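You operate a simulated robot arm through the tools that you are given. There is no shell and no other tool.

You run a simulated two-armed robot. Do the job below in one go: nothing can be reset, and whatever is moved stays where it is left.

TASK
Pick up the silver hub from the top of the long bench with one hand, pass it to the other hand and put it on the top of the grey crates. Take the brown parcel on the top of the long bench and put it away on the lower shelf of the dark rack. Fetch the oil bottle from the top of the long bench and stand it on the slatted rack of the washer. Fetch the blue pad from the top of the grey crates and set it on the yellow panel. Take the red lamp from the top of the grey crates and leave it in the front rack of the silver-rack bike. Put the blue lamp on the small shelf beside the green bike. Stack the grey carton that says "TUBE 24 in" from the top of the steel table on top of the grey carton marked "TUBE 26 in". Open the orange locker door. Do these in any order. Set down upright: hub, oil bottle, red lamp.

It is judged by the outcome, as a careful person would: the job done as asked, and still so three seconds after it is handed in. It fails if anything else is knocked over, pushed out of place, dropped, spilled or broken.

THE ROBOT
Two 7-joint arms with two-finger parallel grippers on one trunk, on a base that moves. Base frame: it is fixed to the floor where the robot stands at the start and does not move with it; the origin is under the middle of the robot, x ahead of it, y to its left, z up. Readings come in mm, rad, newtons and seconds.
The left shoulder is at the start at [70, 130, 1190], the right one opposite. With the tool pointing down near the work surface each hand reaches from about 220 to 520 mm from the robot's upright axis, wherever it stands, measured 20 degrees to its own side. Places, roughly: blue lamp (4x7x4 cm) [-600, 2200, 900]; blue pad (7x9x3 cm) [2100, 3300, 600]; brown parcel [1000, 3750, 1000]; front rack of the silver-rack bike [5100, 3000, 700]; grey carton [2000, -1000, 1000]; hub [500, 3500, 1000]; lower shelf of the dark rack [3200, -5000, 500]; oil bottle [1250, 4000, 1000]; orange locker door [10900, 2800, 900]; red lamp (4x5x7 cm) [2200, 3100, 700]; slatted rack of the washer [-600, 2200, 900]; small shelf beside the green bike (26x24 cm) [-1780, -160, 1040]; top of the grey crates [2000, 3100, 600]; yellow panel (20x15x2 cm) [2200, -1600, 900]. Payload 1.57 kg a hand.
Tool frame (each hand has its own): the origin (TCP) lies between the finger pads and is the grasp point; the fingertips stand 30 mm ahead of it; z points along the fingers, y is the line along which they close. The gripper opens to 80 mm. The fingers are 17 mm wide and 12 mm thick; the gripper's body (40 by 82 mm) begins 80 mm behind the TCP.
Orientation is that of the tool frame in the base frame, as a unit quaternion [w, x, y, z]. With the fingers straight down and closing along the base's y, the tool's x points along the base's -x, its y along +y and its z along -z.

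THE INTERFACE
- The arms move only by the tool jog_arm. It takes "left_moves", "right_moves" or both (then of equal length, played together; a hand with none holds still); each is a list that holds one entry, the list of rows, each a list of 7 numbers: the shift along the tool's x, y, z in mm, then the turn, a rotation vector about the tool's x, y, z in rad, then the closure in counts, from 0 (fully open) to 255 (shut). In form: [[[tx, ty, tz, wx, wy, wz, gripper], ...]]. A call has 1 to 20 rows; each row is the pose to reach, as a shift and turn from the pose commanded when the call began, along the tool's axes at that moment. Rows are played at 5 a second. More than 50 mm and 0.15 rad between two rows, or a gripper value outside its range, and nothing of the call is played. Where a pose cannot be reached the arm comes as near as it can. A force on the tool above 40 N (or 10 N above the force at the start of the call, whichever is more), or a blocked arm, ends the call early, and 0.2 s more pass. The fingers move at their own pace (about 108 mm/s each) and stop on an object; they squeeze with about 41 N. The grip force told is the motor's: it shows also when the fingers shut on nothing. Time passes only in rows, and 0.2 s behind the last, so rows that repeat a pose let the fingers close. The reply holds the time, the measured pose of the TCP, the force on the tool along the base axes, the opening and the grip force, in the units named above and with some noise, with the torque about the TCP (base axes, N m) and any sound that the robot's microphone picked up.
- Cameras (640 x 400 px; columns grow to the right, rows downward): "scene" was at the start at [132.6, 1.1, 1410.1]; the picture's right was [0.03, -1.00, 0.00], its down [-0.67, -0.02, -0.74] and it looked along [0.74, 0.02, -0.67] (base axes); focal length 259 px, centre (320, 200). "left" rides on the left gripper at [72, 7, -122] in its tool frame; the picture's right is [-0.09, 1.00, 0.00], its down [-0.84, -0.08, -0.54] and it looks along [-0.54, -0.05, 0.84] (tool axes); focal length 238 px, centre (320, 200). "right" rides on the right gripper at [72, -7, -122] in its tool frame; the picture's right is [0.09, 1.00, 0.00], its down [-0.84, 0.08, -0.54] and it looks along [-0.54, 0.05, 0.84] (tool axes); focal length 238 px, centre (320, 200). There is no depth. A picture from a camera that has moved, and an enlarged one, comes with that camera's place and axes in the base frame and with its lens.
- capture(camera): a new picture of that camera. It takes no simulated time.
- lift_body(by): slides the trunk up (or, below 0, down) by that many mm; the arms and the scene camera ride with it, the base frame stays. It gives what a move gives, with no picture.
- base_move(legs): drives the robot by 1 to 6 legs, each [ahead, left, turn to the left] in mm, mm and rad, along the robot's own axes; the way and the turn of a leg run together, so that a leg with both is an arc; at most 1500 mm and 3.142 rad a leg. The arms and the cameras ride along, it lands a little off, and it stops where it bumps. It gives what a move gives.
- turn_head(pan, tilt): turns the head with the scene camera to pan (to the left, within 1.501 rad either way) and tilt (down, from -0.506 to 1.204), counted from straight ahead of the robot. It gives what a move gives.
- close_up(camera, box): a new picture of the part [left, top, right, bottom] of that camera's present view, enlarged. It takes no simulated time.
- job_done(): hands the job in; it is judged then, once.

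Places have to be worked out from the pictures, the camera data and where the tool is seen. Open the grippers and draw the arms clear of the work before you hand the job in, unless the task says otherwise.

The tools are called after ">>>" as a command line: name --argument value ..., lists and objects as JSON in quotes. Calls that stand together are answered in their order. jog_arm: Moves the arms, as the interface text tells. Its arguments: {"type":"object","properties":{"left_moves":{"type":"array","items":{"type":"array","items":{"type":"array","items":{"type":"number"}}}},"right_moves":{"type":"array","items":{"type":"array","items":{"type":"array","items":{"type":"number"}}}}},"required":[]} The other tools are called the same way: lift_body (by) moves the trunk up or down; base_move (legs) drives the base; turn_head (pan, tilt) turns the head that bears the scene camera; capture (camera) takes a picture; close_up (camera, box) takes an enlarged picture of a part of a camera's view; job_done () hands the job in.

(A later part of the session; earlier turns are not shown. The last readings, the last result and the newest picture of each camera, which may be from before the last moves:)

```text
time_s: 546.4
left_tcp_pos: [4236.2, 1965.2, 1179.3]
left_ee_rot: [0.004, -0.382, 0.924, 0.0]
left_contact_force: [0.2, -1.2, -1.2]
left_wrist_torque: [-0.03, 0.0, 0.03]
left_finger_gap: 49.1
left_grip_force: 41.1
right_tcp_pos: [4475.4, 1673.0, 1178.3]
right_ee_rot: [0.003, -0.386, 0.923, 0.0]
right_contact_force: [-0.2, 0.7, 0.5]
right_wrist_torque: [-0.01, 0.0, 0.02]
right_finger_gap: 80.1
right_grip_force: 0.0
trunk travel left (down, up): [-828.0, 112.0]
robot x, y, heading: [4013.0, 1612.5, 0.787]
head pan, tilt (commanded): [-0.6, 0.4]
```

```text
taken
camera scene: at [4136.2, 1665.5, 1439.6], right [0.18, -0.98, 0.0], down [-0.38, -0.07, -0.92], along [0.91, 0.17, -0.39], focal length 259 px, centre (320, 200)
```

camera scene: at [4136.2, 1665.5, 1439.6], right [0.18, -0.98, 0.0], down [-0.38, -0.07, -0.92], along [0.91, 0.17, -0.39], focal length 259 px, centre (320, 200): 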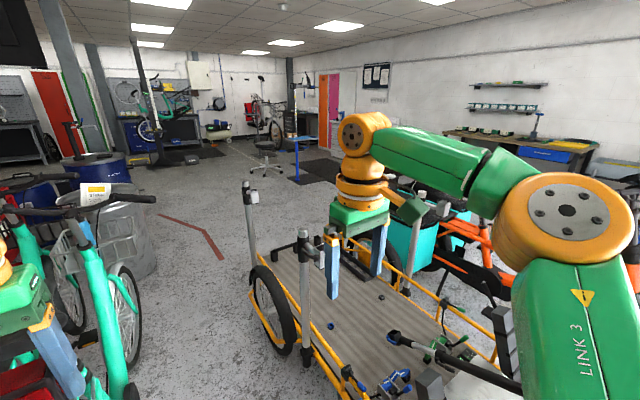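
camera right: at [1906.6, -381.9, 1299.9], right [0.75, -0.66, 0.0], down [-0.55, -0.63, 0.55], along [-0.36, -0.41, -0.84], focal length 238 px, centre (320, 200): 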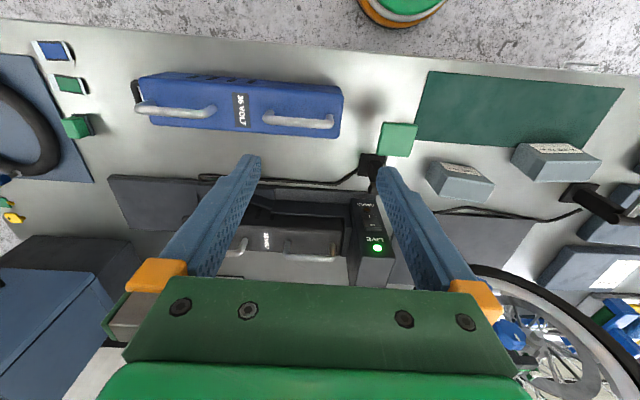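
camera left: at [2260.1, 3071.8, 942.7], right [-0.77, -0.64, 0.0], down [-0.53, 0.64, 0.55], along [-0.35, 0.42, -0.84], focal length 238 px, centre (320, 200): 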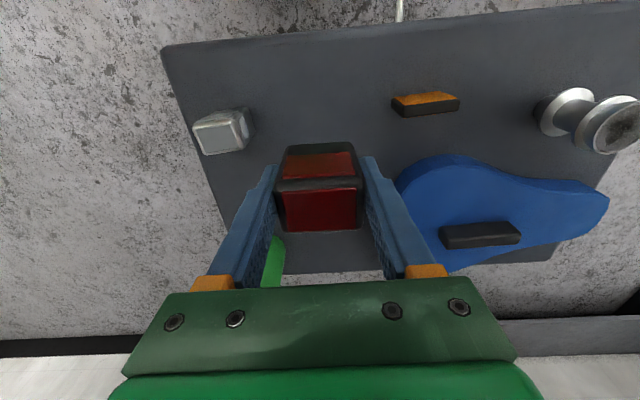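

I'm right behind the silver-rack bike. I zoom toward its front.

>>> close_up --camera "scene" --box '[0, 160, 180, 320]'

>>> turn_head --pan -0.2 --tilt 0.5

>>> capture --camera "scene"

>>> close_up --camera "scene" --box '[140, 100, 320, 240]'

```text
2.50 times, centred on (90, 240) of scene
camera zoom: at [4136.2, 1665.5, 1439.6], right [0.18, -0.98, 0.0], down [-0.38, -0.07, -0.92], along [0.91, 0.17, -0.39], focal length 647 px, centre (895, 100)
```

zoom: 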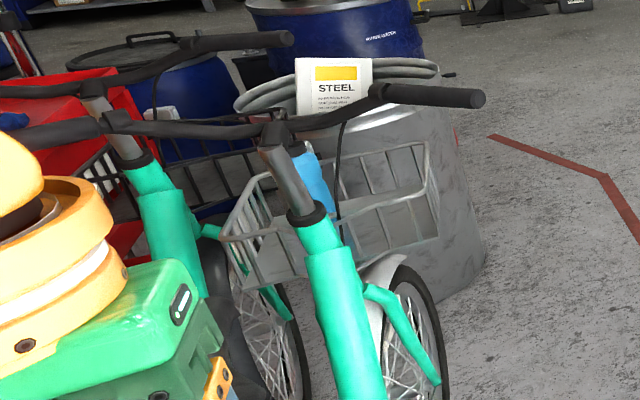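

```text
time_s: 547.3
left_tcp_pos: [4236.0, 1965.0, 1180.4]
left_ee_rot: [0.003, -0.382, 0.924, 0.0]
left_contact_force: [-0.3, 0.4, -1.6]
left_wrist_torque: [0.02, 0.01, -0.02]
left_finger_gap: 49.3
left_grip_force: 41.0
right_tcp_pos: [4475.8, 1673.1, 1178.5]
right_ee_rot: [0.002, -0.385, 0.923, -0.001]
right_contact_force: [0.8, 1.0, -0.5]
right_wrist_torque: [0.03, -0.01, 0.03]
right_finger_gap: 79.9
right_grip_force: 0.0
trunk travel left (down, up): [-828.0, 112.0]
robot x, y, heading: [4011.5, 1616.1, 0.787]
head pan, tilt (commanded): [-0.201, 0.499]
```

```text
taken
camera scene: at [4121.2, 1698.4, 1430.5], right [0.55, -0.83, 0.0], down [-0.4, -0.26, -0.88], along [0.73, 0.48, -0.48], focal length 259 px, centre (320, 200)
```

scene: 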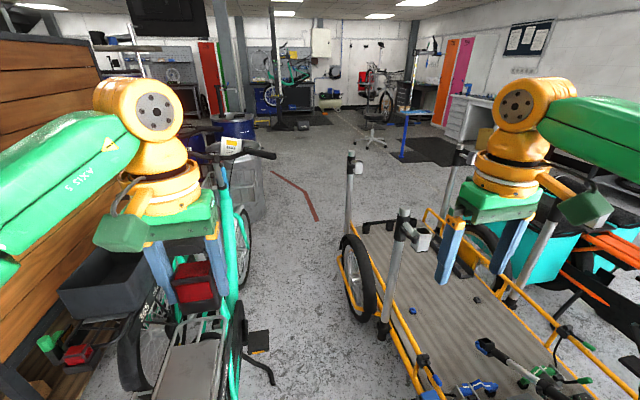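

```text
2.86 times, centred on (230, 170) of scene
camera zoom: at [4121.2, 1698.4, 1430.5], right [0.55, -0.83, 0.0], down [-0.4, -0.26, -0.88], along [0.73, 0.48, -0.48], focal length 740 px, centre (577, 286)
```

zoom: 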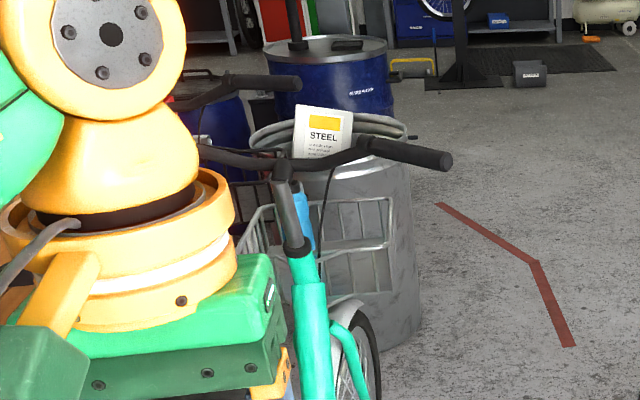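

The silver wire basket is at the bike's far (front) end; the lane beside it is too narrow for my base, so I need a way around. I look to the right.

>>> turn_head --pan -1.2 --tilt 0.3

>>> capture --camera "scene"

>>> turn_head --pan 1.2 --tilt 0.3

>>> capture --camera "scene"

```text
time_s: 548.5
left_tcp_pos: [4236.3, 1965.2, 1180.8]
left_ee_rot: [0.005, -0.383, 0.924, -0.001]
left_contact_force: [-0.6, 0.4, -1.4]
left_wrist_torque: [0.01, 0.0, 0.02]
left_finger_gap: 49.3
left_grip_force: 40.9
right_tcp_pos: [4474.4, 1673.0, 1179.3]
right_ee_rot: [0.003, -0.385, 0.923, -0.001]
right_contact_force: [0.8, -0.9, -0.3]
right_wrist_torque: [0.0, 0.02, 0.04]
right_finger_gap: 80.3
right_grip_force: 0.1
trunk travel left (down, up): [-828.0, 112.0]
robot x, y, heading: [4006.6, 1613.2, 0.786]
head pan, tilt (commanded): [-1.201, 0.3]
```

```text
taken
camera scene: at [4130.7, 1610.7, 1448.9], right [-0.4, -0.92, 0.0], down [-0.27, 0.12, -0.96], along [0.87, -0.39, -0.3], focal length 259 px, centre (320, 200)
```

scene: 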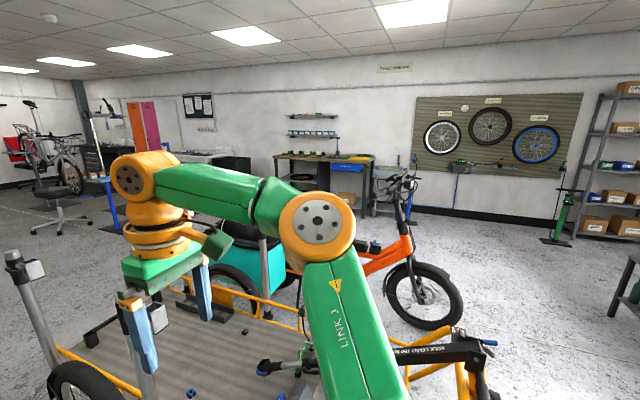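

```text
time_s: 550.7
left_tcp_pos: [4236.2, 1965.6, 1180.0]
left_ee_rot: [0.004, -0.382, 0.924, -0.001]
left_contact_force: [0.1, -0.8, -1.0]
left_wrist_torque: [-0.02, -0.01, 0.01]
left_finger_gap: 49.4
left_grip_force: 41.2
right_tcp_pos: [4475.7, 1673.6, 1177.6]
right_ee_rot: [0.003, -0.386, 0.923, -0.001]
right_contact_force: [0.1, 0.3, -0.2]
right_wrist_torque: [0.03, -0.01, 0.01]
right_finger_gap: 79.8
right_grip_force: 0.1
trunk travel left (down, up): [-828.0, 112.0]
robot x, y, heading: [4008.4, 1613.6, 0.786]
head pan, tilt (commanded): [1.201, 0.3]
```

```text
taken
camera scene: at [4007.7, 1733.8, 1448.9], right [0.92, 0.4, 0.0], down [0.12, -0.27, -0.96], along [-0.38, 0.87, -0.3], focal length 259 px, centre (320, 200)
```

scene: 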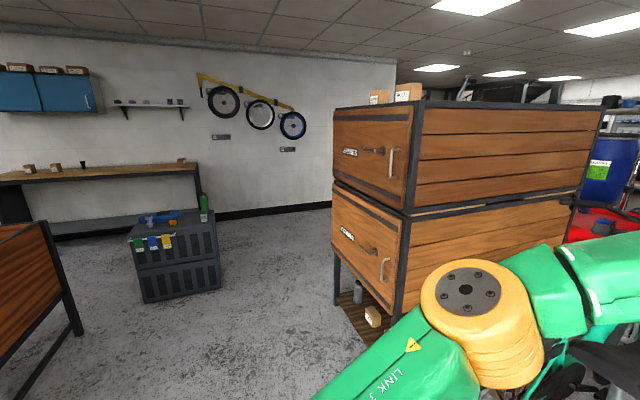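

Both sides considered, I'll go around via the right: back through the gap by the bin table, past the fronts of the yellow and orange bikes, then up the open floor. First part now.

>>> base_move --legs '[[0, 445, -0.01], [-810, -35, 0], [-100, -270, 0]]'

>>> turn_head --pan -1.3 --tilt 0.5

>>> capture --camera "scene"

```text
time_s: 559.0
left_tcp_pos: [3479.8, 1422.1, 1179.9]
left_ee_rot: [0.004, -0.373, 0.928, -0.001]
left_contact_force: [-1.0, 0.2, -0.9]
left_wrist_torque: [0.01, 0.01, -0.02]
left_finger_gap: 49.2
left_grip_force: 40.8
right_tcp_pos: [3711.6, 1125.0, 1177.1]
right_ee_rot: [0.003, -0.375, 0.927, -0.002]
right_contact_force: [-0.3, 0.5, 0.2]
right_wrist_torque: [0.02, 0.01, -0.01]
right_finger_gap: 80.1
right_grip_force: 0.0
trunk travel left (down, up): [-828.0, 112.0]
robot x, y, heading: [3244.7, 1077.0, 0.764]
head pan, tilt (commanded): [1.201, 0.3]
```

```text
time_s: 561.2
left_tcp_pos: [3481.0, 1420.3, 1180.0]
left_ee_rot: [0.004, -0.374, 0.928, 0.0]
left_contact_force: [0.3, 0.3, -1.4]
left_wrist_torque: [-0.02, 0.02, 0.0]
left_finger_gap: 49.3
left_grip_force: 41.4
right_tcp_pos: [3711.8, 1122.0, 1177.8]
right_ee_rot: [0.003, -0.376, 0.927, -0.001]
right_contact_force: [-0.1, -0.9, -0.2]
right_wrist_torque: [-0.03, -0.02, 0.01]
right_finger_gap: 79.9
right_grip_force: 0.0
trunk travel left (down, up): [-828.0, 112.0]
robot x, y, heading: [3247.0, 1078.0, 0.766]
head pan, tilt (commanded): [-1.3, 0.499]
```

```text
taken
camera scene: at [3360.7, 1061.1, 1430.5], right [-0.51, -0.86, 0.0], down [-0.41, 0.24, -0.88], along [0.75, -0.45, -0.48], focal length 259 px, centre (320, 200)
```

scene: 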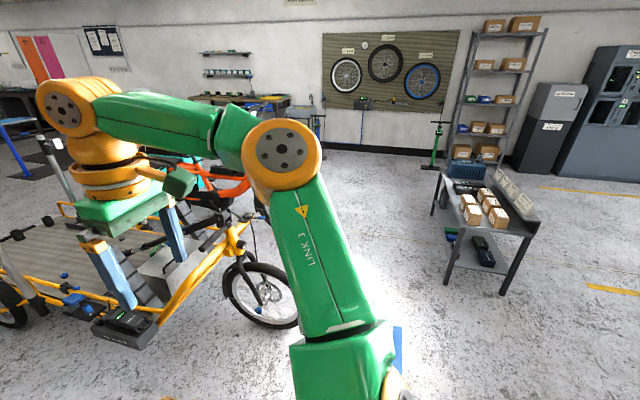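

The lane between the yellow bike's wheel and the trolley is open. I continue sliding right past the bikes.

>>> base_move --legs '[[0, -1050, 0], [60, -900, 0], [100, -850, 0]]'

>>> turn_head --pan 0.0 --tilt 0.4

>>> capture --camera "scene"

>>> turn_head --pan 0.6 --tilt 0.4

>>> capture --camera "scene"

```text
time_s: 575.1
left_tcp_pos: [5510.5, -478.9, 1181.1]
left_ee_rot: [0.003, -0.379, 0.925, 0.0]
left_contact_force: [-0.2, -0.3, 0.1]
left_wrist_torque: [-0.02, -0.02, -0.03]
left_finger_gap: 49.3
left_grip_force: 41.5
right_tcp_pos: [5747.9, -773.3, 1178.0]
right_ee_rot: [0.003, -0.382, 0.924, -0.001]
right_contact_force: [-0.3, -0.6, 0.5]
right_wrist_torque: [0.0, 0.0, 0.03]
right_finger_gap: 79.9
right_grip_force: 0.0
trunk travel left (down, up): [-828.0, 112.0]
robot x, y, heading: [5284.6, -830.3, 0.779]
head pan, tilt (commanded): [-1.3, 0.499]
```

```text
time_s: 576.5
left_tcp_pos: [5512.6, -479.7, 1180.0]
left_ee_rot: [0.004, -0.379, 0.925, 0.0]
left_contact_force: [-0.8, 0.5, -0.1]
left_wrist_torque: [-0.03, -0.01, -0.06]
left_finger_gap: 49.2
left_grip_force: 41.0
right_tcp_pos: [5748.8, -773.6, 1177.3]
right_ee_rot: [0.003, -0.382, 0.924, -0.001]
right_contact_force: [0.4, -0.3, 0.2]
right_wrist_torque: [-0.01, 0.0, 0.01]
right_finger_gap: 80.2
right_grip_force: 0.0
trunk travel left (down, up): [-828.0, 112.0]
robot x, y, heading: [5283.7, -831.5, 0.774]
head pan, tilt (commanded): [0.0, 0.4]
```

```text
taken
camera scene: at [5385.4, -730.7, 1439.6], right [0.7, -0.71, 0.0], down [-0.28, -0.27, -0.92], along [0.66, 0.65, -0.39], focal length 259 px, centre (320, 200)
```

scene: 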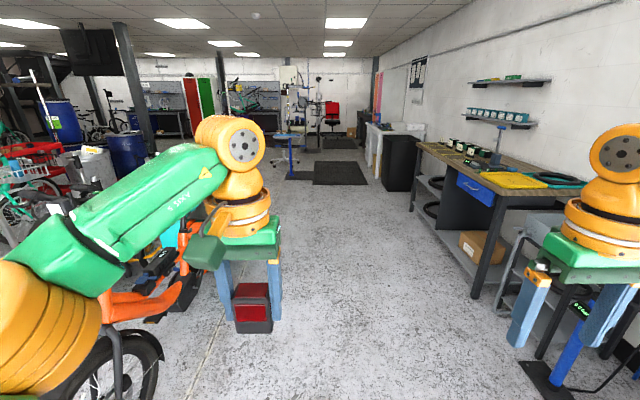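

```text
time_s: 577.5
left_tcp_pos: [5512.6, -479.9, 1180.6]
left_ee_rot: [0.003, -0.379, 0.925, -0.001]
left_contact_force: [-0.3, -0.3, -0.5]
left_wrist_torque: [-0.03, -0.01, 0.02]
left_finger_gap: 49.3
left_grip_force: 41.0
right_tcp_pos: [5749.6, -775.0, 1177.5]
right_ee_rot: [0.004, -0.382, 0.924, 0.0]
right_contact_force: [-0.2, 0.0, -1.3]
right_wrist_torque: [0.03, 0.01, -0.02]
right_finger_gap: 79.5
right_grip_force: 0.0
trunk travel left (down, up): [-828.0, 112.0]
robot x, y, heading: [5285.6, -829.0, 0.778]
head pan, tilt (commanded): [0.6, 0.4]
```

```text
taken
camera scene: at [5337.1, -704.8, 1439.6], right [0.98, -0.19, 0.0], down [-0.08, -0.38, -0.92], along [0.18, 0.9, -0.39], focal length 259 px, centre (320, 200)
```

scene: 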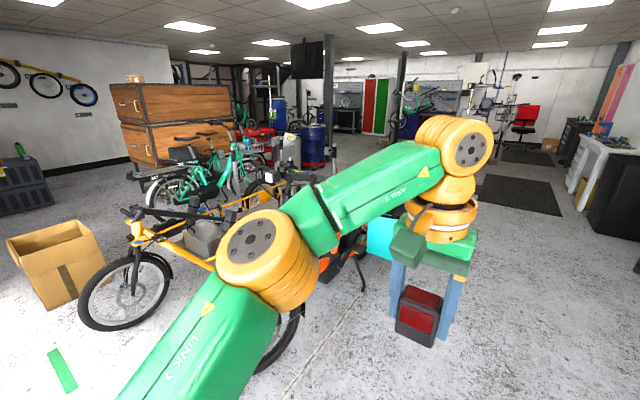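

Open floor ahead. I drive forward ~2.7 m along it and look left toward the bike's front.

>>> base_move --legs '[[1350, 60, 0], [1350, 60, 0]]'

>>> turn_head --pan 1.3 --tilt 0.3

>>> capture --camera "scene"

>>> turn_head --pan 0.6 --tilt 0.3

>>> capture --camera "scene"

```text
time_s: 590.6
left_tcp_pos: [7359.7, 1478.3, 1180.8]
left_ee_rot: [0.005, -0.37, 0.929, 0.0]
left_contact_force: [0.4, 0.8, -0.8]
left_wrist_torque: [0.02, 0.01, 0.0]
left_finger_gap: 49.5
left_grip_force: 40.9
right_tcp_pos: [7590.7, 1180.4, 1178.2]
right_ee_rot: [0.003, -0.373, 0.928, -0.001]
right_contact_force: [1.0, -0.1, 0.6]
right_wrist_torque: [0.02, -0.01, 0.01]
right_finger_gap: 80.2
right_grip_force: 0.0
trunk travel left (down, up): [-828.0, 112.0]
robot x, y, heading: [7125.9, 1132.9, 0.759]
head pan, tilt (commanded): [0.6, 0.4]
```

```text
time_s: 591.7
left_tcp_pos: [7360.3, 1480.4, 1179.7]
left_ee_rot: [0.004, -0.371, 0.929, -0.001]
left_contact_force: [0.3, 0.1, -1.1]
left_wrist_torque: [-0.01, -0.02, -0.01]
left_finger_gap: 49.3
left_grip_force: 40.8
right_tcp_pos: [7590.4, 1180.1, 1177.3]
right_ee_rot: [0.003, -0.373, 0.928, 0.0]
right_contact_force: [-0.2, -0.1, 0.3]
right_wrist_torque: [0.01, -0.03, 0.03]
right_finger_gap: 80.0
right_grip_force: 0.1
trunk travel left (down, up): [-828.0, 112.0]
robot x, y, heading: [7119.5, 1135.9, 0.762]
head pan, tilt (commanded): [1.3, 0.3]
```

```text
taken
camera scene: at [7116.7, 1250.8, 1448.9], right [0.88, 0.47, 0.0], down [0.14, -0.26, -0.96], along [-0.45, 0.84, -0.3], focal length 259 px, centre (320, 200)
```

scene: 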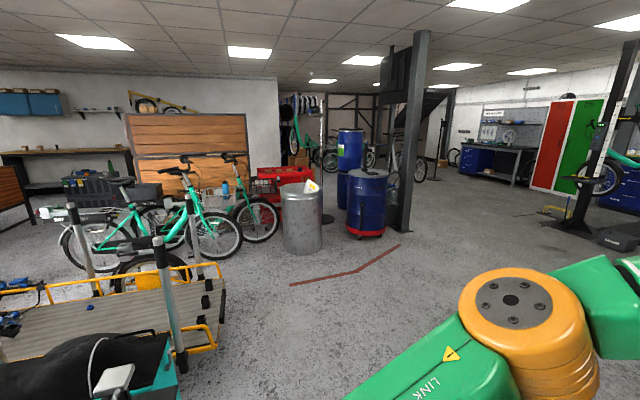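

```text
time_s: 592.7
left_tcp_pos: [7359.7, 1479.6, 1180.4]
left_ee_rot: [0.004, -0.371, 0.929, -0.001]
left_contact_force: [-0.2, 0.0, 0.0]
left_wrist_torque: [0.01, 0.01, 0.02]
left_finger_gap: 49.2
left_grip_force: 41.2
right_tcp_pos: [7590.4, 1179.6, 1178.1]
right_ee_rot: [0.003, -0.373, 0.928, 0.0]
right_contact_force: [0.0, 0.3, 0.2]
right_wrist_torque: [0.01, 0.0, -0.02]
right_finger_gap: 79.7
right_grip_force: 0.0
trunk travel left (down, up): [-828.0, 112.0]
robot x, y, heading: [7123.1, 1134.7, 0.754]
head pan, tilt (commanded): [0.6, 0.3]
```

```text
taken
camera scene: at [7179.8, 1259.5, 1448.9], right [0.98, -0.21, 0.0], down [-0.06, -0.29, -0.96], along [0.2, 0.93, -0.3], focal length 259 px, centre (320, 200)
```

scene: 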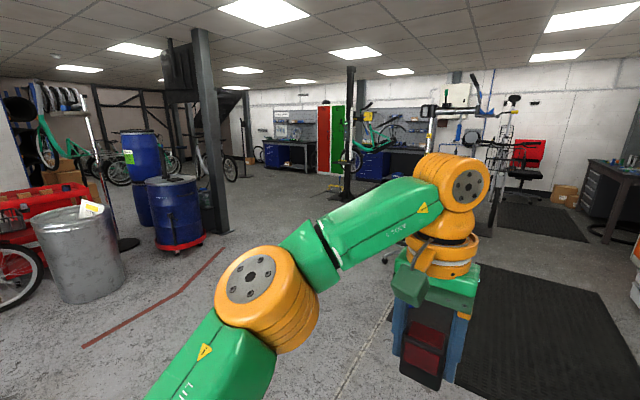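

Now I can see the front of the two teal bikes with wire baskets. I zoom in.

>>> turn_head --pan 1.4 --tilt 0.3

>>> close_up --camera "scene" --box '[160, 130, 370, 270]'

>>> close_up --camera "scene" --box '[210, 140, 310, 220]'

```text
time_s: 593.9
left_tcp_pos: [7359.1, 1480.7, 1179.7]
left_ee_rot: [0.004, -0.371, 0.929, 0.0]
left_contact_force: [-0.1, 0.0, -0.8]
left_wrist_torque: [0.0, -0.01, -0.03]
left_finger_gap: 49.5
left_grip_force: 41.0
right_tcp_pos: [7591.2, 1181.1, 1178.0]
right_ee_rot: [0.003, -0.373, 0.928, -0.001]
right_contact_force: [-1.3, 0.5, 0.0]
right_wrist_torque: [-0.01, 0.01, 0.02]
right_finger_gap: 79.9
right_grip_force: 0.2
trunk travel left (down, up): [-828.0, 112.0]
robot x, y, heading: [7123.5, 1134.8, 0.757]
head pan, tilt (commanded): [1.4, 0.3]
```

```text
2.86 times, centred on (265, 200) of scene
camera zoom: at [7108.7, 1246.1, 1448.9], right [0.83, 0.55, 0.0], down [0.16, -0.25, -0.96], along [-0.53, 0.8, -0.3], focal length 740 px, centre (477, 200)
```

zoom: 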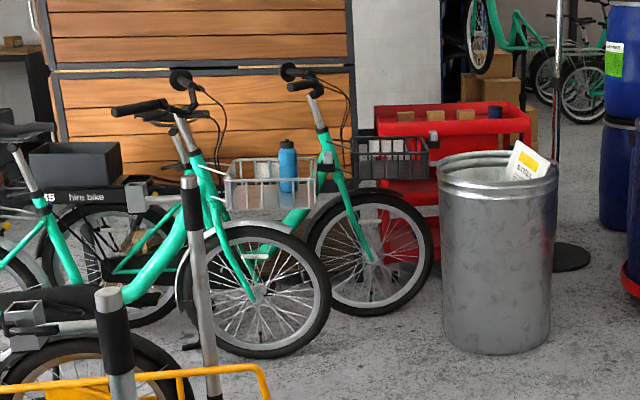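

```text
5.00 times, centred on (260, 180) of scene
camera zoom: at [7108.7, 1246.1, 1448.9], right [0.83, 0.55, 0.0], down [0.16, -0.25, -0.96], along [-0.53, 0.8, -0.3], focal length 1295 px, centre (620, 300)
```

zoom: 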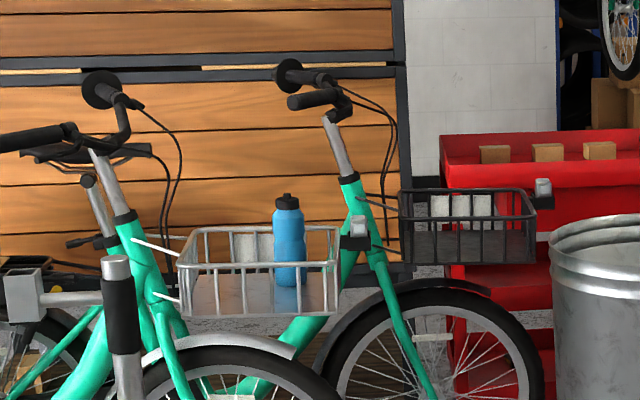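

The silver basket: rim z≈757, floor ≈650, spanning about s≈3680–3990, n≈3144–3450 in my aisle coordinates, with a blue bottle inside; its near half is free. I turn to face it and approach, staying clear of the yellow bike's rear.

>>> base_move --legs '[[0, 0, 1.588], [0, -200, 0], [950, 0, 0], [850, 0, 0]]'

>>> turn_head --pan 0.3 --tilt 0.5

>>> capture --camera "scene"

```text
time_s: 608.0
left_tcp_pos: [5681.9, 2812.0, 1180.7]
left_ee_rot: [-0.004, 0.917, -0.398, -0.003]
left_contact_force: [-0.4, 0.0, -0.7]
left_wrist_torque: [0.0, 0.0, 0.0]
left_finger_gap: 49.4
left_grip_force: 41.2
right_tcp_pos: [5981.8, 3040.7, 1177.1]
right_ee_rot: [-0.002, 0.918, -0.396, -0.002]
right_contact_force: [0.1, -0.8, 0.3]
right_wrist_torque: [0.01, -0.01, 0.02]
right_finger_gap: 79.9
right_grip_force: 0.1
trunk travel left (down, up): [-828.0, 112.0]
robot x, y, heading: [6019.6, 2574.8, 2.322]
head pan, tilt (commanded): [1.4, 0.3]
```

```text
time_s: 609.3
left_tcp_pos: [5681.7, 2813.6, 1179.7]
left_ee_rot: [-0.003, 0.917, -0.399, -0.002]
left_contact_force: [-0.3, 0.1, -0.7]
left_wrist_torque: [0.04, 0.01, 0.0]
left_finger_gap: 49.3
left_grip_force: 41.3
right_tcp_pos: [5980.7, 3041.4, 1177.6]
right_ee_rot: [-0.003, 0.918, -0.396, -0.002]
right_contact_force: [0.4, -0.2, -0.5]
right_wrist_torque: [0.0, 0.03, 0.05]
right_finger_gap: 79.8
right_grip_force: 0.0
trunk travel left (down, up): [-828.0, 112.0]
robot x, y, heading: [6026.6, 2576.9, 2.321]
head pan, tilt (commanded): [0.3, 0.499]
```

```text
taken
camera scene: at [5908.9, 2656.5, 1430.5], right [0.5, 0.87, 0.0], down [0.42, -0.24, -0.88], along [-0.76, 0.44, -0.48], focal length 259 px, centre (320, 200)
```

scene: 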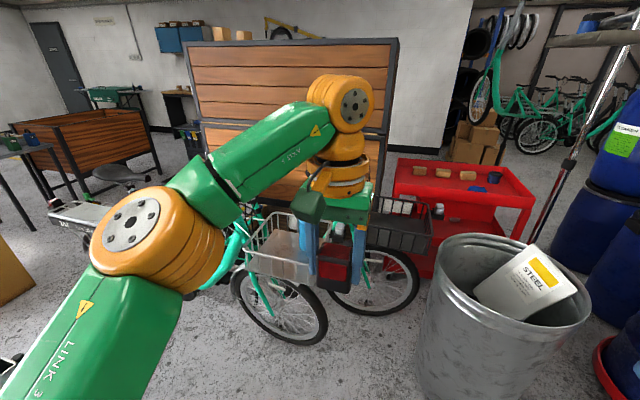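

I zoom on the basket from here to refine its location.

>>> close_up --camera "scene" --box '[220, 180, 380, 300]'

>>> turn_head --pan 0.7 --tilt 0.7

>>> capture --camera "scene"

```text
3.33 times, centred on (300, 240) of scene
camera zoom: at [5908.9, 2656.5, 1430.5], right [0.5, 0.87, 0.0], down [0.42, -0.24, -0.88], along [-0.76, 0.44, -0.48], focal length 863 px, centre (387, 67)
```

zoom: 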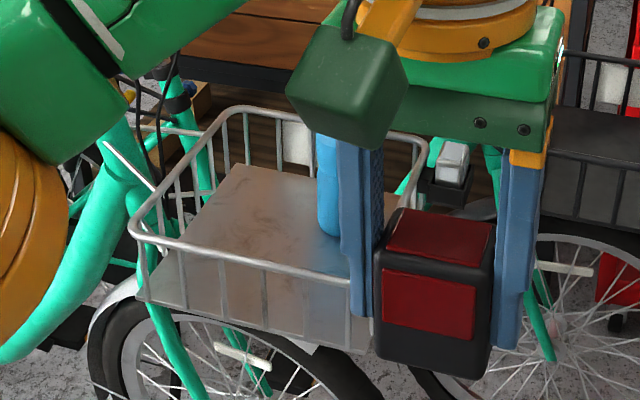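

```text
time_s: 610.2
left_tcp_pos: [5680.0, 2814.7, 1179.7]
left_ee_rot: [-0.003, 0.917, -0.399, -0.002]
left_contact_force: [0.3, -0.5, -1.0]
left_wrist_torque: [-0.03, 0.01, -0.01]
left_finger_gap: 49.3
left_grip_force: 40.9
right_tcp_pos: [5981.3, 3041.5, 1178.3]
right_ee_rot: [-0.003, 0.918, -0.396, -0.002]
right_contact_force: [0.2, 0.6, -0.4]
right_wrist_torque: [-0.02, 0.01, 0.01]
right_finger_gap: 80.1
right_grip_force: 0.1
trunk travel left (down, up): [-828.0, 112.0]
robot x, y, heading: [6025.8, 2576.5, 2.319]
head pan, tilt (commanded): [0.7, 0.7]
```

```text
taken
camera scene: at [5903.6, 2621.8, 1412.8], right [0.12, 0.99, 0.0], down [0.64, -0.08, -0.77], along [-0.76, 0.09, -0.64], focal length 259 px, centre (320, 200)
```

scene: 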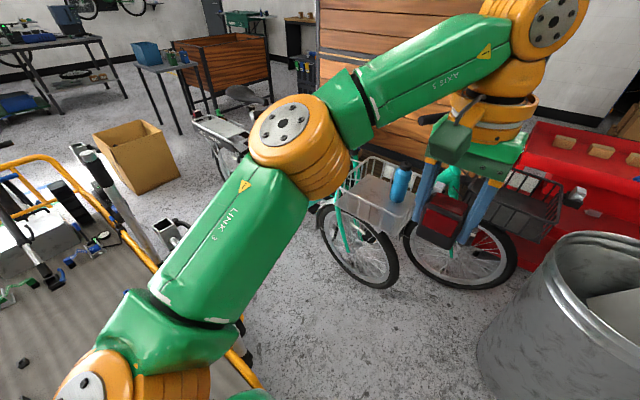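

I have enough clearance plan: go ahead 490 mm at this lane, then slide left 290 mm to line up with the basket.

>>> base_move --legs '[[0, 0, 0.025], [490, 0, 0], [0, 285, 0]]'

>>> turn_head --pan 0.2 --tilt 0.8

>>> capture --camera "scene"

>>> capture --camera "left"

>>> turn_head --pan 1.0 --tilt 0.7

>>> capture --camera "scene"

```text
time_s: 615.0
left_tcp_pos: [5124.9, 2965.4, 1179.5]
left_ee_rot: [-0.003, 0.922, -0.388, -0.002]
left_contact_force: [0.9, 0.1, -0.9]
left_wrist_torque: [-0.02, 0.02, 0.04]
left_finger_gap: 49.4
left_grip_force: 41.1
right_tcp_pos: [5419.2, 3202.0, 1177.1]
right_ee_rot: [-0.001, 0.923, -0.385, -0.002]
right_contact_force: [0.1, -0.8, -0.4]
right_wrist_torque: [0.01, 0.04, -0.02]
right_finger_gap: 80.0
right_grip_force: 0.1
trunk travel left (down, up): [-828.0, 112.0]
robot x, y, heading: [5475.2, 2734.7, 2.349]
head pan, tilt (commanded): [0.7, 0.7]
```

```text
time_s: 616.0
left_tcp_pos: [5123.2, 2963.9, 1180.1]
left_ee_rot: [-0.003, 0.922, -0.387, -0.003]
left_contact_force: [-0.3, -0.7, -1.1]
left_wrist_torque: [-0.01, 0.0, -0.04]
left_finger_gap: 49.0
left_grip_force: 41.0
right_tcp_pos: [5418.4, 3200.6, 1177.6]
right_ee_rot: [-0.003, 0.923, -0.385, -0.002]
right_contact_force: [0.1, -0.1, 0.2]
right_wrist_torque: [0.01, 0.01, -0.04]
right_finger_gap: 79.9
right_grip_force: 0.1
trunk travel left (down, up): [-828.0, 112.0]
robot x, y, heading: [5473.8, 2737.6, 2.348]
head pan, tilt (commanded): [0.201, 0.799]
```

```text
taken
camera scene: at [5368.0, 2815.1, 1404.5], right [0.56, 0.83, 0.0], down [0.59, -0.4, -0.7], along [-0.58, 0.39, -0.72], focal length 259 px, centre (320, 200)
```

scene: 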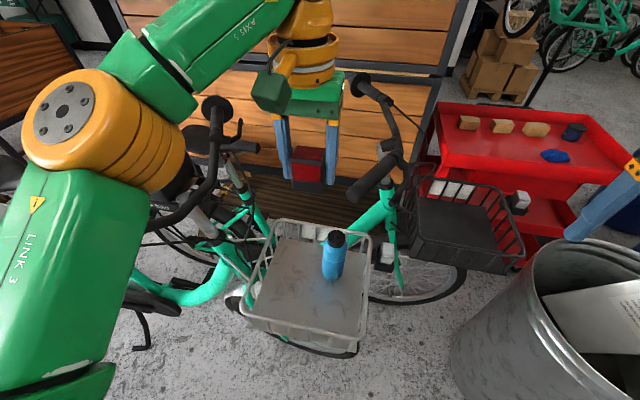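

```text
taken
camera left: at [5169.0, 2906.9, 1301.8], right [-0.78, -0.63, 0.0], down [-0.53, 0.65, 0.55], along [-0.34, 0.43, -0.84], focal length 238 px, centre (320, 200)
```

left: 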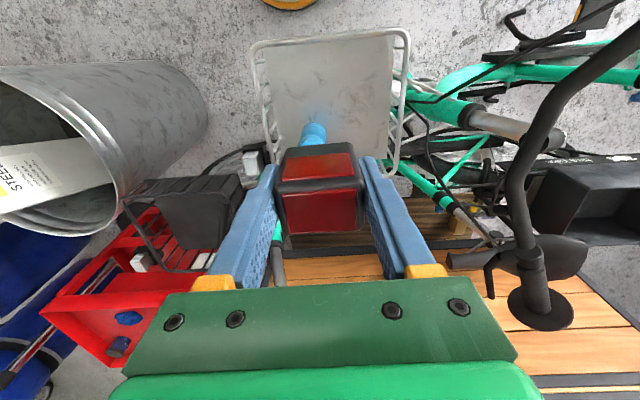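

```text
time_s: 617.1
left_tcp_pos: [5123.0, 2964.7, 1179.2]
left_ee_rot: [-0.002, 0.922, -0.388, -0.003]
left_contact_force: [-1.3, 0.5, -0.5]
left_wrist_torque: [0.05, 0.02, -0.01]
left_finger_gap: 49.2
left_grip_force: 41.4
right_tcp_pos: [5418.2, 3199.8, 1177.6]
right_ee_rot: [-0.003, 0.923, -0.385, -0.002]
right_contact_force: [-0.5, -0.4, 0.2]
right_wrist_torque: [0.01, 0.03, 0.01]
right_finger_gap: 80.1
right_grip_force: 0.1
trunk travel left (down, up): [-828.0, 112.0]
robot x, y, heading: [5473.8, 2735.6, 2.347]
head pan, tilt (commanded): [1.0, 0.7]
```

```text
taken
camera scene: at [5351.9, 2753.4, 1412.8], right [-0.2, 0.98, 0.0], down [0.63, 0.13, -0.76], along [-0.75, -0.15, -0.64], focal length 259 px, centre (320, 200)
```

scene: 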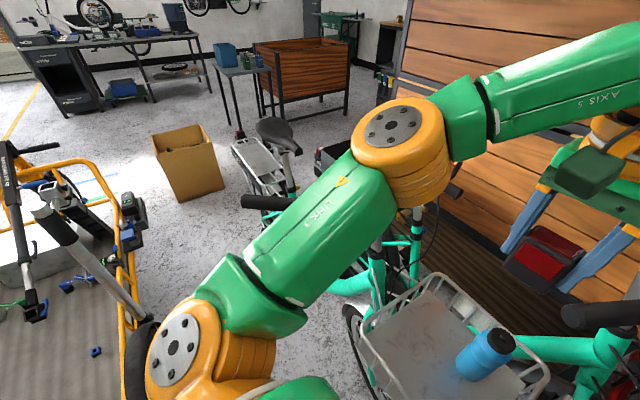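

The lamp is directly above the basket's free area, and the handlebar is ~100 mm clear of my left elbow. I lower the trunk 240 mm and look again.

>>> lift_body --by -240

>>> capture --camera "left"

>>> capture --camera "scene"

>>> turn_head --pan 0.2 --tilt 0.8

>>> capture --camera "scene"

```text
time_s: 619.6
left_tcp_pos: [5122.4, 2964.1, 940.3]
left_ee_rot: [-0.003, 0.922, -0.387, -0.003]
left_contact_force: [0.6, -0.5, -0.6]
left_wrist_torque: [-0.01, -0.01, 0.03]
left_finger_gap: 49.7
left_grip_force: 40.4
right_tcp_pos: [5417.4, 3200.1, 938.2]
right_ee_rot: [-0.003, 0.923, -0.384, -0.002]
right_contact_force: [-0.2, 0.1, -0.6]
right_wrist_torque: [-0.02, -0.01, -0.01]
right_finger_gap: 79.9
right_grip_force: 0.1
trunk travel left (down, up): [-588.0, 352.0]
robot x, y, heading: [5470.2, 2734.9, 2.344]
head pan, tilt (commanded): [1.0, 0.7]
```

```text
taken
camera left: at [5169.4, 2907.2, 1061.9], right [-0.78, -0.63, 0.0], down [-0.53, 0.65, 0.55], along [-0.34, 0.43, -0.84], focal length 238 px, centre (320, 200)
```

left: 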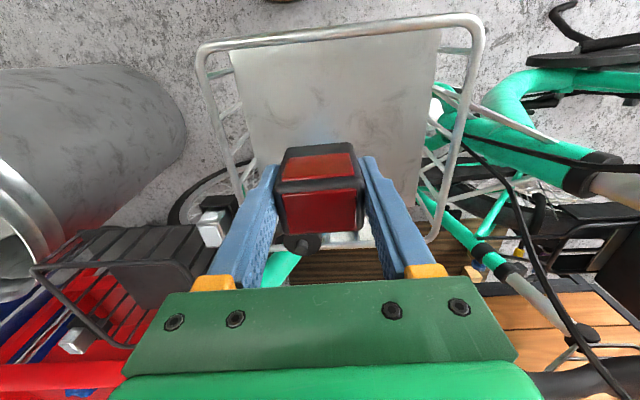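

```text
taken
camera scene: at [5352.0, 2753.1, 1172.8], right [-0.2, 0.98, 0.0], down [0.63, 0.13, -0.76], along [-0.75, -0.15, -0.64], focal length 259 px, centre (320, 200)
```

scene: 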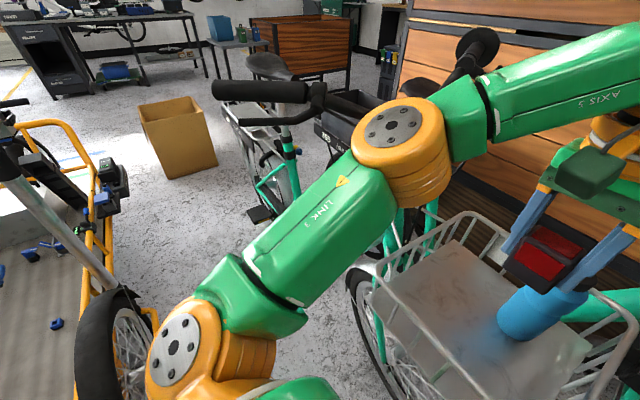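

```text
time_s: 620.7
left_tcp_pos: [5123.8, 2965.5, 939.7]
left_ee_rot: [-0.003, 0.922, -0.386, -0.002]
left_contact_force: [0.3, 0.6, -1.0]
left_wrist_torque: [-0.01, 0.03, 0.03]
left_finger_gap: 49.4
left_grip_force: 40.8
right_tcp_pos: [5417.8, 3201.0, 937.8]
right_ee_rot: [-0.002, 0.923, -0.385, -0.002]
right_contact_force: [-0.1, 0.1, 0.3]
right_wrist_torque: [0.01, 0.02, 0.01]
right_finger_gap: 80.0
right_grip_force: 0.1
trunk travel left (down, up): [-588.0, 352.0]
robot x, y, heading: [5469.3, 2737.0, 2.351]
head pan, tilt (commanded): [0.201, 0.799]
```

```text
taken
camera scene: at [5368.3, 2815.5, 1164.5], right [0.56, 0.83, 0.0], down [0.59, -0.4, -0.7], along [-0.58, 0.39, -0.72], focal length 259 px, centre (320, 200)
```

scene: 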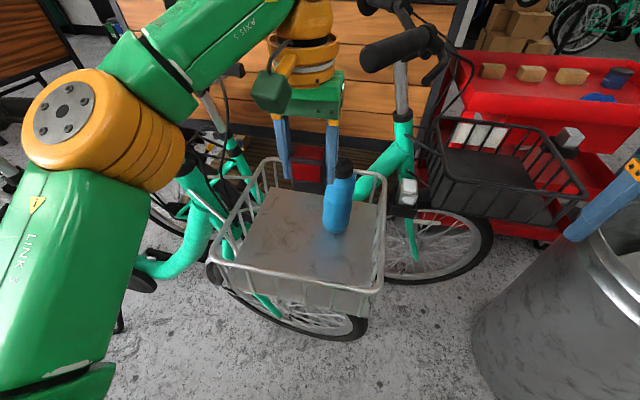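

Everything is clear. I lower the lamp with the arm into the basket to about 45 mm above its floor, shifting 12 mm inward.

>>> jog_arm --left_moves '[[[-4, 0, 35, 0, 0, 0, 255], [-8, 0, 75, 0, 0, 0, 255], [-12, 0, 115, 0, 0, 0, 255], [-12, 0, 155, 0, 0, 0, 255], [-12, 0, 192, 0, 0, 0, 255], [-12, 0, 192, 0, 0, 0, 255]]]'

>>> capture --camera "left"

>>> close_up --camera "scene" --box '[200, 130, 420, 330]'

```text
time_s: 622.1
left_tcp_pos: [5114.4, 2973.9, 746.6]
left_ee_rot: [-0.004, 0.922, -0.387, -0.002]
left_contact_force: [-0.2, 0.3, -0.7]
left_wrist_torque: [0.01, 0.0, -0.03]
left_finger_gap: 49.2
left_grip_force: 40.7
right_tcp_pos: [5418.2, 3199.7, 939.3]
right_ee_rot: [-0.003, 0.923, -0.384, -0.002]
right_contact_force: [0.7, 0.1, 0.8]
right_wrist_torque: [0.04, -0.01, -0.04]
right_finger_gap: 80.2
right_grip_force: 0.0
trunk travel left (down, up): [-588.0, 352.0]
robot x, y, heading: [5473.4, 2736.9, 2.349]
head pan, tilt (commanded): [0.201, 0.799]
```

```text
taken
camera left: at [5159.7, 2916.5, 868.2], right [-0.78, -0.63, 0.0], down [-0.53, 0.65, 0.55], along [-0.34, 0.43, -0.84], focal length 238 px, centre (320, 200)
```

left: 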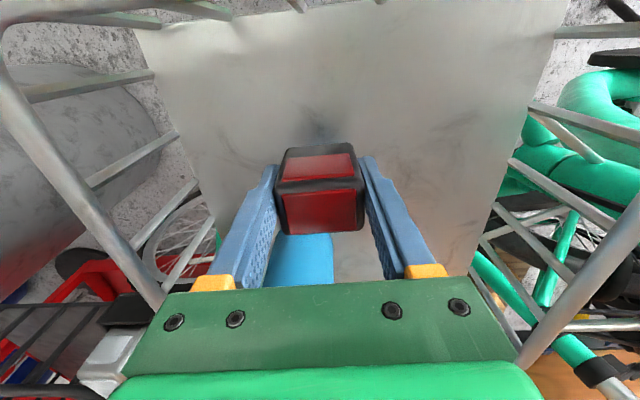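

```text
2.00 times, centred on (310, 230) of scene
camera zoom: at [5368.6, 2815.5, 1164.6], right [0.56, 0.83, 0.0], down [0.59, -0.4, -0.7], along [-0.58, 0.39, -0.72], focal length 518 px, centre (340, 140)
```

zoom: 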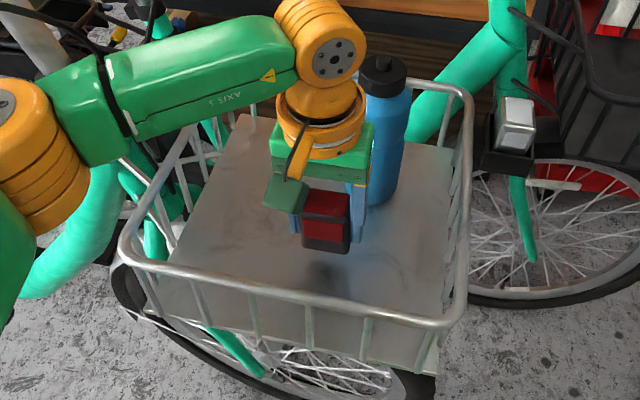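

The lamp is inside the basket, clear of the bottle. I lower it to contact in small steps.

>>> jog_arm --left_moves '[[[0, 0, 12, 0, 0, 0, 255], [0, 0, 24, 0, 0, 0, 255], [0, 0, 32, 0, 0, 0, 255], [0, 0, 32, 0, 0, 0, 255]]]'

>>> jog_arm --left_moves '[[[0, 0, 3, 0, 0, 0, 255], [0, 0, 6, 0, 0, 0, 255], [0, 0, 6, 0, 0, 0, 255]]]'

>>> close_up --camera "scene" --box '[200, 130, 420, 330]'

```text
time_s: 623.1
left_tcp_pos: [5114.3, 2974.6, 716.4]
left_ee_rot: [-0.003, 0.922, -0.387, -0.002]
left_contact_force: [0.4, -0.4, -0.8]
left_wrist_torque: [-0.03, 0.02, 0.03]
left_finger_gap: 49.4
left_grip_force: 40.8
right_tcp_pos: [5417.9, 3200.8, 937.7]
right_ee_rot: [-0.002, 0.923, -0.385, -0.002]
right_contact_force: [0.2, -0.3, 1.3]
right_wrist_torque: [-0.02, 0.0, -0.02]
right_finger_gap: 79.9
right_grip_force: 0.1
trunk travel left (down, up): [-588.0, 352.0]
robot x, y, heading: [5475.4, 2736.1, 2.342]
head pan, tilt (commanded): [0.201, 0.799]
```

```text
time_s: 623.9
left_tcp_pos: [5114.8, 2974.2, 709.3]
left_ee_rot: [-0.004, 0.922, -0.387, -0.003]
left_contact_force: [-0.7, 0.1, 0.2]
left_wrist_torque: [-0.03, -0.01, -0.02]
left_finger_gap: 49.3
left_grip_force: 40.9
right_tcp_pos: [5416.9, 3200.5, 938.0]
right_ee_rot: [-0.003, 0.923, -0.385, -0.002]
right_contact_force: [-0.5, -0.3, 0.1]
right_wrist_torque: [0.0, -0.01, 0.0]
right_finger_gap: 79.9
right_grip_force: 0.1
trunk travel left (down, up): [-588.0, 352.0]
robot x, y, heading: [5473.5, 2735.2, 2.346]
head pan, tilt (commanded): [0.201, 0.799]
```

```text
2.00 times, centred on (310, 230) of scene
camera zoom: at [5368.4, 2815.6, 1164.5], right [0.56, 0.83, 0.0], down [0.59, -0.4, -0.7], along [-0.58, 0.39, -0.72], focal length 518 px, centre (340, 140)
```

zoom: 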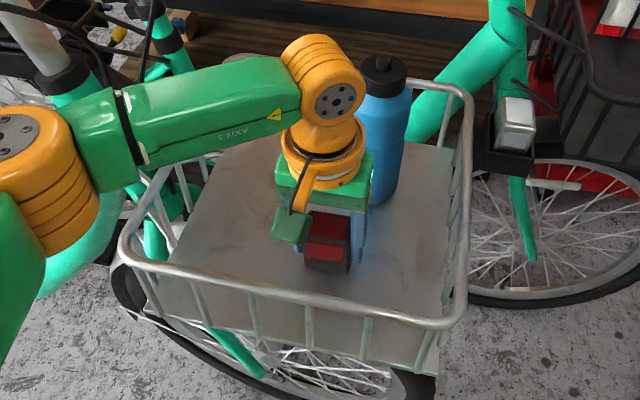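

>>> jog_arm --left_moves '[[[0, 0, 2, 0, 0, 0, 255], [0, 0, 4, 0, 0, 0, 255], [0, 0, 4, 0, 0, 0, 255]]]'

>>> jog_arm --left_moves '[[[0, 0, 2, 0, 0, 0, 255], [0, 0, 4, 0, 0, 0, 255], [0, 0, 4, 0, 0, 0, 255]]]'

>>> jog_arm --left_moves '[[[0, 0, 2, 0, 0, 0, 255], [0, 0, 4, 0, 0, 0, 255], [0, 0, 4, 0, 0, 0, 255]]]'

```text
time_s: 624.7
left_tcp_pos: [5115.1, 2975.6, 709.4]
left_ee_rot: [-0.004, 0.922, -0.387, -0.006]
left_contact_force: [-7.4, 6.1, 28.7]
left_wrist_torque: [-0.39, 0.74, -0.18]
left_finger_gap: 49.6
left_grip_force: 41.1
right_tcp_pos: [5420.8, 3199.2, 938.7]
right_ee_rot: [-0.002, 0.923, -0.384, -0.004]
right_contact_force: [-0.2, 0.9, -0.1]
right_wrist_torque: [0.01, 0.0, -0.03]
right_finger_gap: 80.1
right_grip_force: 0.2
trunk travel left (down, up): [-588.0, 352.0]
robot x, y, heading: [5470.6, 2734.4, 2.341]
head pan, tilt (commanded): [0.201, 0.799]
```

```text
time_s: 625.5
left_tcp_pos: [5117.4, 2973.2, 703.7]
left_ee_rot: [-0.003, 0.922, -0.387, -0.004]
left_contact_force: [-2.8, -0.3, 26.3]
left_wrist_torque: [-0.56, 0.51, -0.03]
left_finger_gap: 49.0
left_grip_force: 41.4
right_tcp_pos: [5421.0, 3197.3, 939.3]
right_ee_rot: [-0.003, 0.923, -0.384, -0.005]
right_contact_force: [0.3, 0.0, -0.2]
right_wrist_torque: [0.02, 0.01, -0.01]
right_finger_gap: 79.9
right_grip_force: 0.0
trunk travel left (down, up): [-588.0, 352.0]
robot x, y, heading: [5469.0, 2734.3, 2.348]
head pan, tilt (commanded): [0.201, 0.799]
```

```text
time_s: 626.3
left_tcp_pos: [5117.0, 2975.7, 701.0]
left_ee_rot: [-0.003, 0.922, -0.387, -0.007]
left_contact_force: [-2.5, 0.1, 33.1]
left_wrist_torque: [-0.66, 0.68, -0.02]
left_finger_gap: 49.3
left_grip_force: 40.9
right_tcp_pos: [5422.5, 3197.6, 939.6]
right_ee_rot: [-0.003, 0.923, -0.386, -0.005]
right_contact_force: [0.0, -1.1, 0.5]
right_wrist_torque: [-0.01, 0.0, 0.02]
right_finger_gap: 79.9
right_grip_force: 0.1
trunk travel left (down, up): [-588.0, 352.0]
robot x, y, heading: [5472.8, 2732.7, 2.351]
head pan, tilt (commanded): [0.201, 0.799]
```

Contact occurred at z≈709 and I pressed a bit more than needed. I relieve gradually and check force.

>>> jog_arm --left_moves '[[[0, 0, -1.5, 0, 0, 0, 255], [0, 0, -3, 0, 0, 0, 255], [0, 0, -3, 0, 0, 0, 255]]]'

>>> capture --camera "left"

>>> close_up --camera "scene" --box '[240, 160, 400, 300]'

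```text
time_s: 627.1
left_tcp_pos: [5116.4, 2974.8, 701.5]
left_ee_rot: [-0.002, 0.922, -0.387, -0.003]
left_contact_force: [2.3, -1.1, 7.5]
left_wrist_torque: [-0.12, 0.08, -0.01]
left_finger_gap: 49.4
left_grip_force: 41.1
right_tcp_pos: [5419.6, 3198.6, 938.1]
right_ee_rot: [-0.002, 0.923, -0.385, -0.003]
right_contact_force: [0.8, 0.3, -0.2]
right_wrist_torque: [-0.03, 0.02, -0.01]
right_finger_gap: 80.1
right_grip_force: 0.0
trunk travel left (down, up): [-588.0, 352.0]
robot x, y, heading: [5472.7, 2736.0, 2.347]
head pan, tilt (commanded): [0.201, 0.799]
```

```text
taken
camera left: at [5161.9, 2916.7, 822.9], right [-0.78, -0.63, 0.0], down [-0.53, 0.65, 0.55], along [-0.35, 0.43, -0.84], focal length 238 px, centre (320, 200)
```

left: 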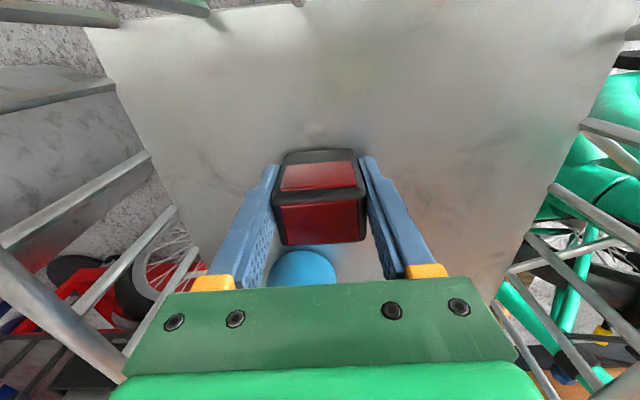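

```text
2.86 times, centred on (320, 230) of scene
camera zoom: at [5370.9, 2814.4, 1164.6], right [0.56, 0.83, 0.0], down [0.59, -0.4, -0.7], along [-0.58, 0.39, -0.72], focal length 740 px, centre (320, 114)
```

zoom: 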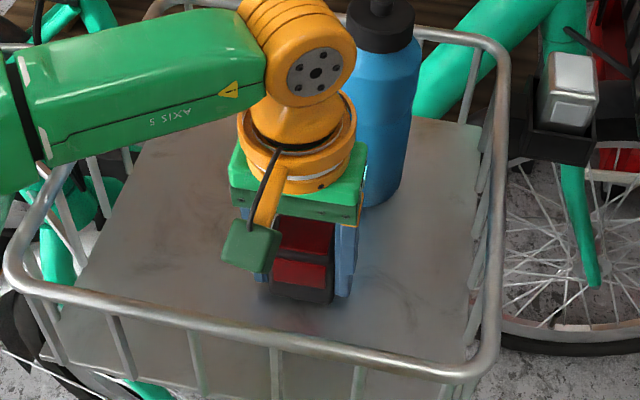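

The lamp rests on the basket floor with light pressure. I open the fingers slowly.

>>> jog_arm --left_moves '[[[0, 0, -0.5, 0, 0, 0, 95], [0, 0, -0.5, 0, 0, 0, 80], [0, 0, -0.5, 0, 0, 0, 50], [0, 0, -0.5, 0, 0, 0, 20], [0, 0, -0.5, 0, 0, 0, 0], [0, 0, -0.5, 0, 0, 0, 0]]]'

>>> capture --camera "left"

>>> close_up --camera "scene" --box '[240, 160, 400, 300]'

```text
time_s: 628.5
left_tcp_pos: [5113.5, 2973.5, 702.1]
left_ee_rot: [-0.003, 0.922, -0.387, -0.003]
left_contact_force: [-0.1, 0.1, 0.3]
left_wrist_torque: [-0.01, 0.0, 0.01]
left_finger_gap: 79.9
left_grip_force: 0.1
right_tcp_pos: [5417.8, 3200.4, 938.4]
right_ee_rot: [-0.003, 0.923, -0.385, -0.002]
right_contact_force: [0.2, -0.8, 0.3]
right_wrist_torque: [-0.02, 0.02, -0.04]
right_finger_gap: 80.0
right_grip_force: 0.1
trunk travel left (down, up): [-588.0, 352.0]
robot x, y, heading: [5472.0, 2733.7, 2.343]
head pan, tilt (commanded): [0.201, 0.799]
```

```text
taken
camera left: at [5160.2, 2917.2, 823.3], right [-0.78, -0.63, 0.0], down [-0.53, 0.65, 0.55], along [-0.34, 0.43, -0.84], focal length 238 px, centre (320, 200)
```

left: 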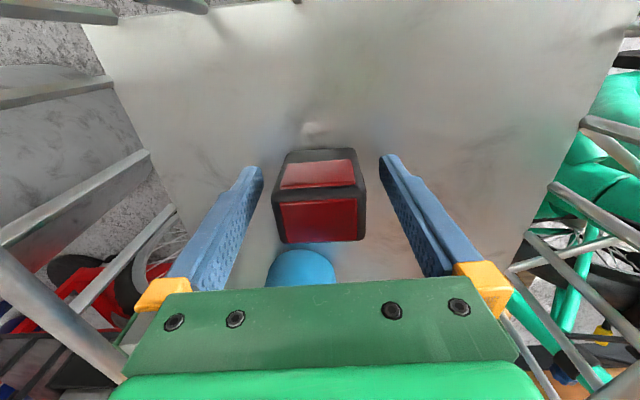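

```text
2.86 times, centred on (320, 230) of scene
camera zoom: at [5368.5, 2815.5, 1164.6], right [0.56, 0.83, 0.0], down [0.59, -0.4, -0.7], along [-0.58, 0.39, -0.72], focal length 740 px, centre (320, 114)
```

zoom: 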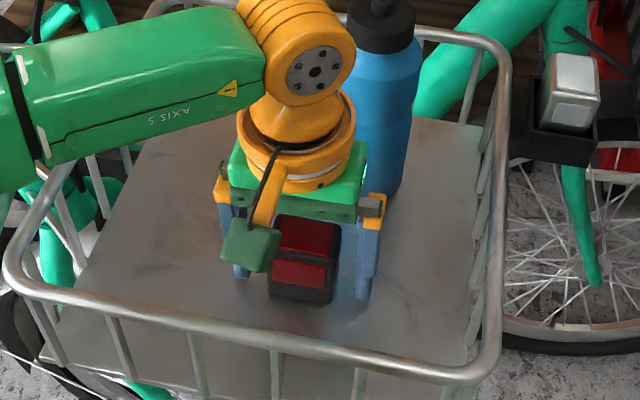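

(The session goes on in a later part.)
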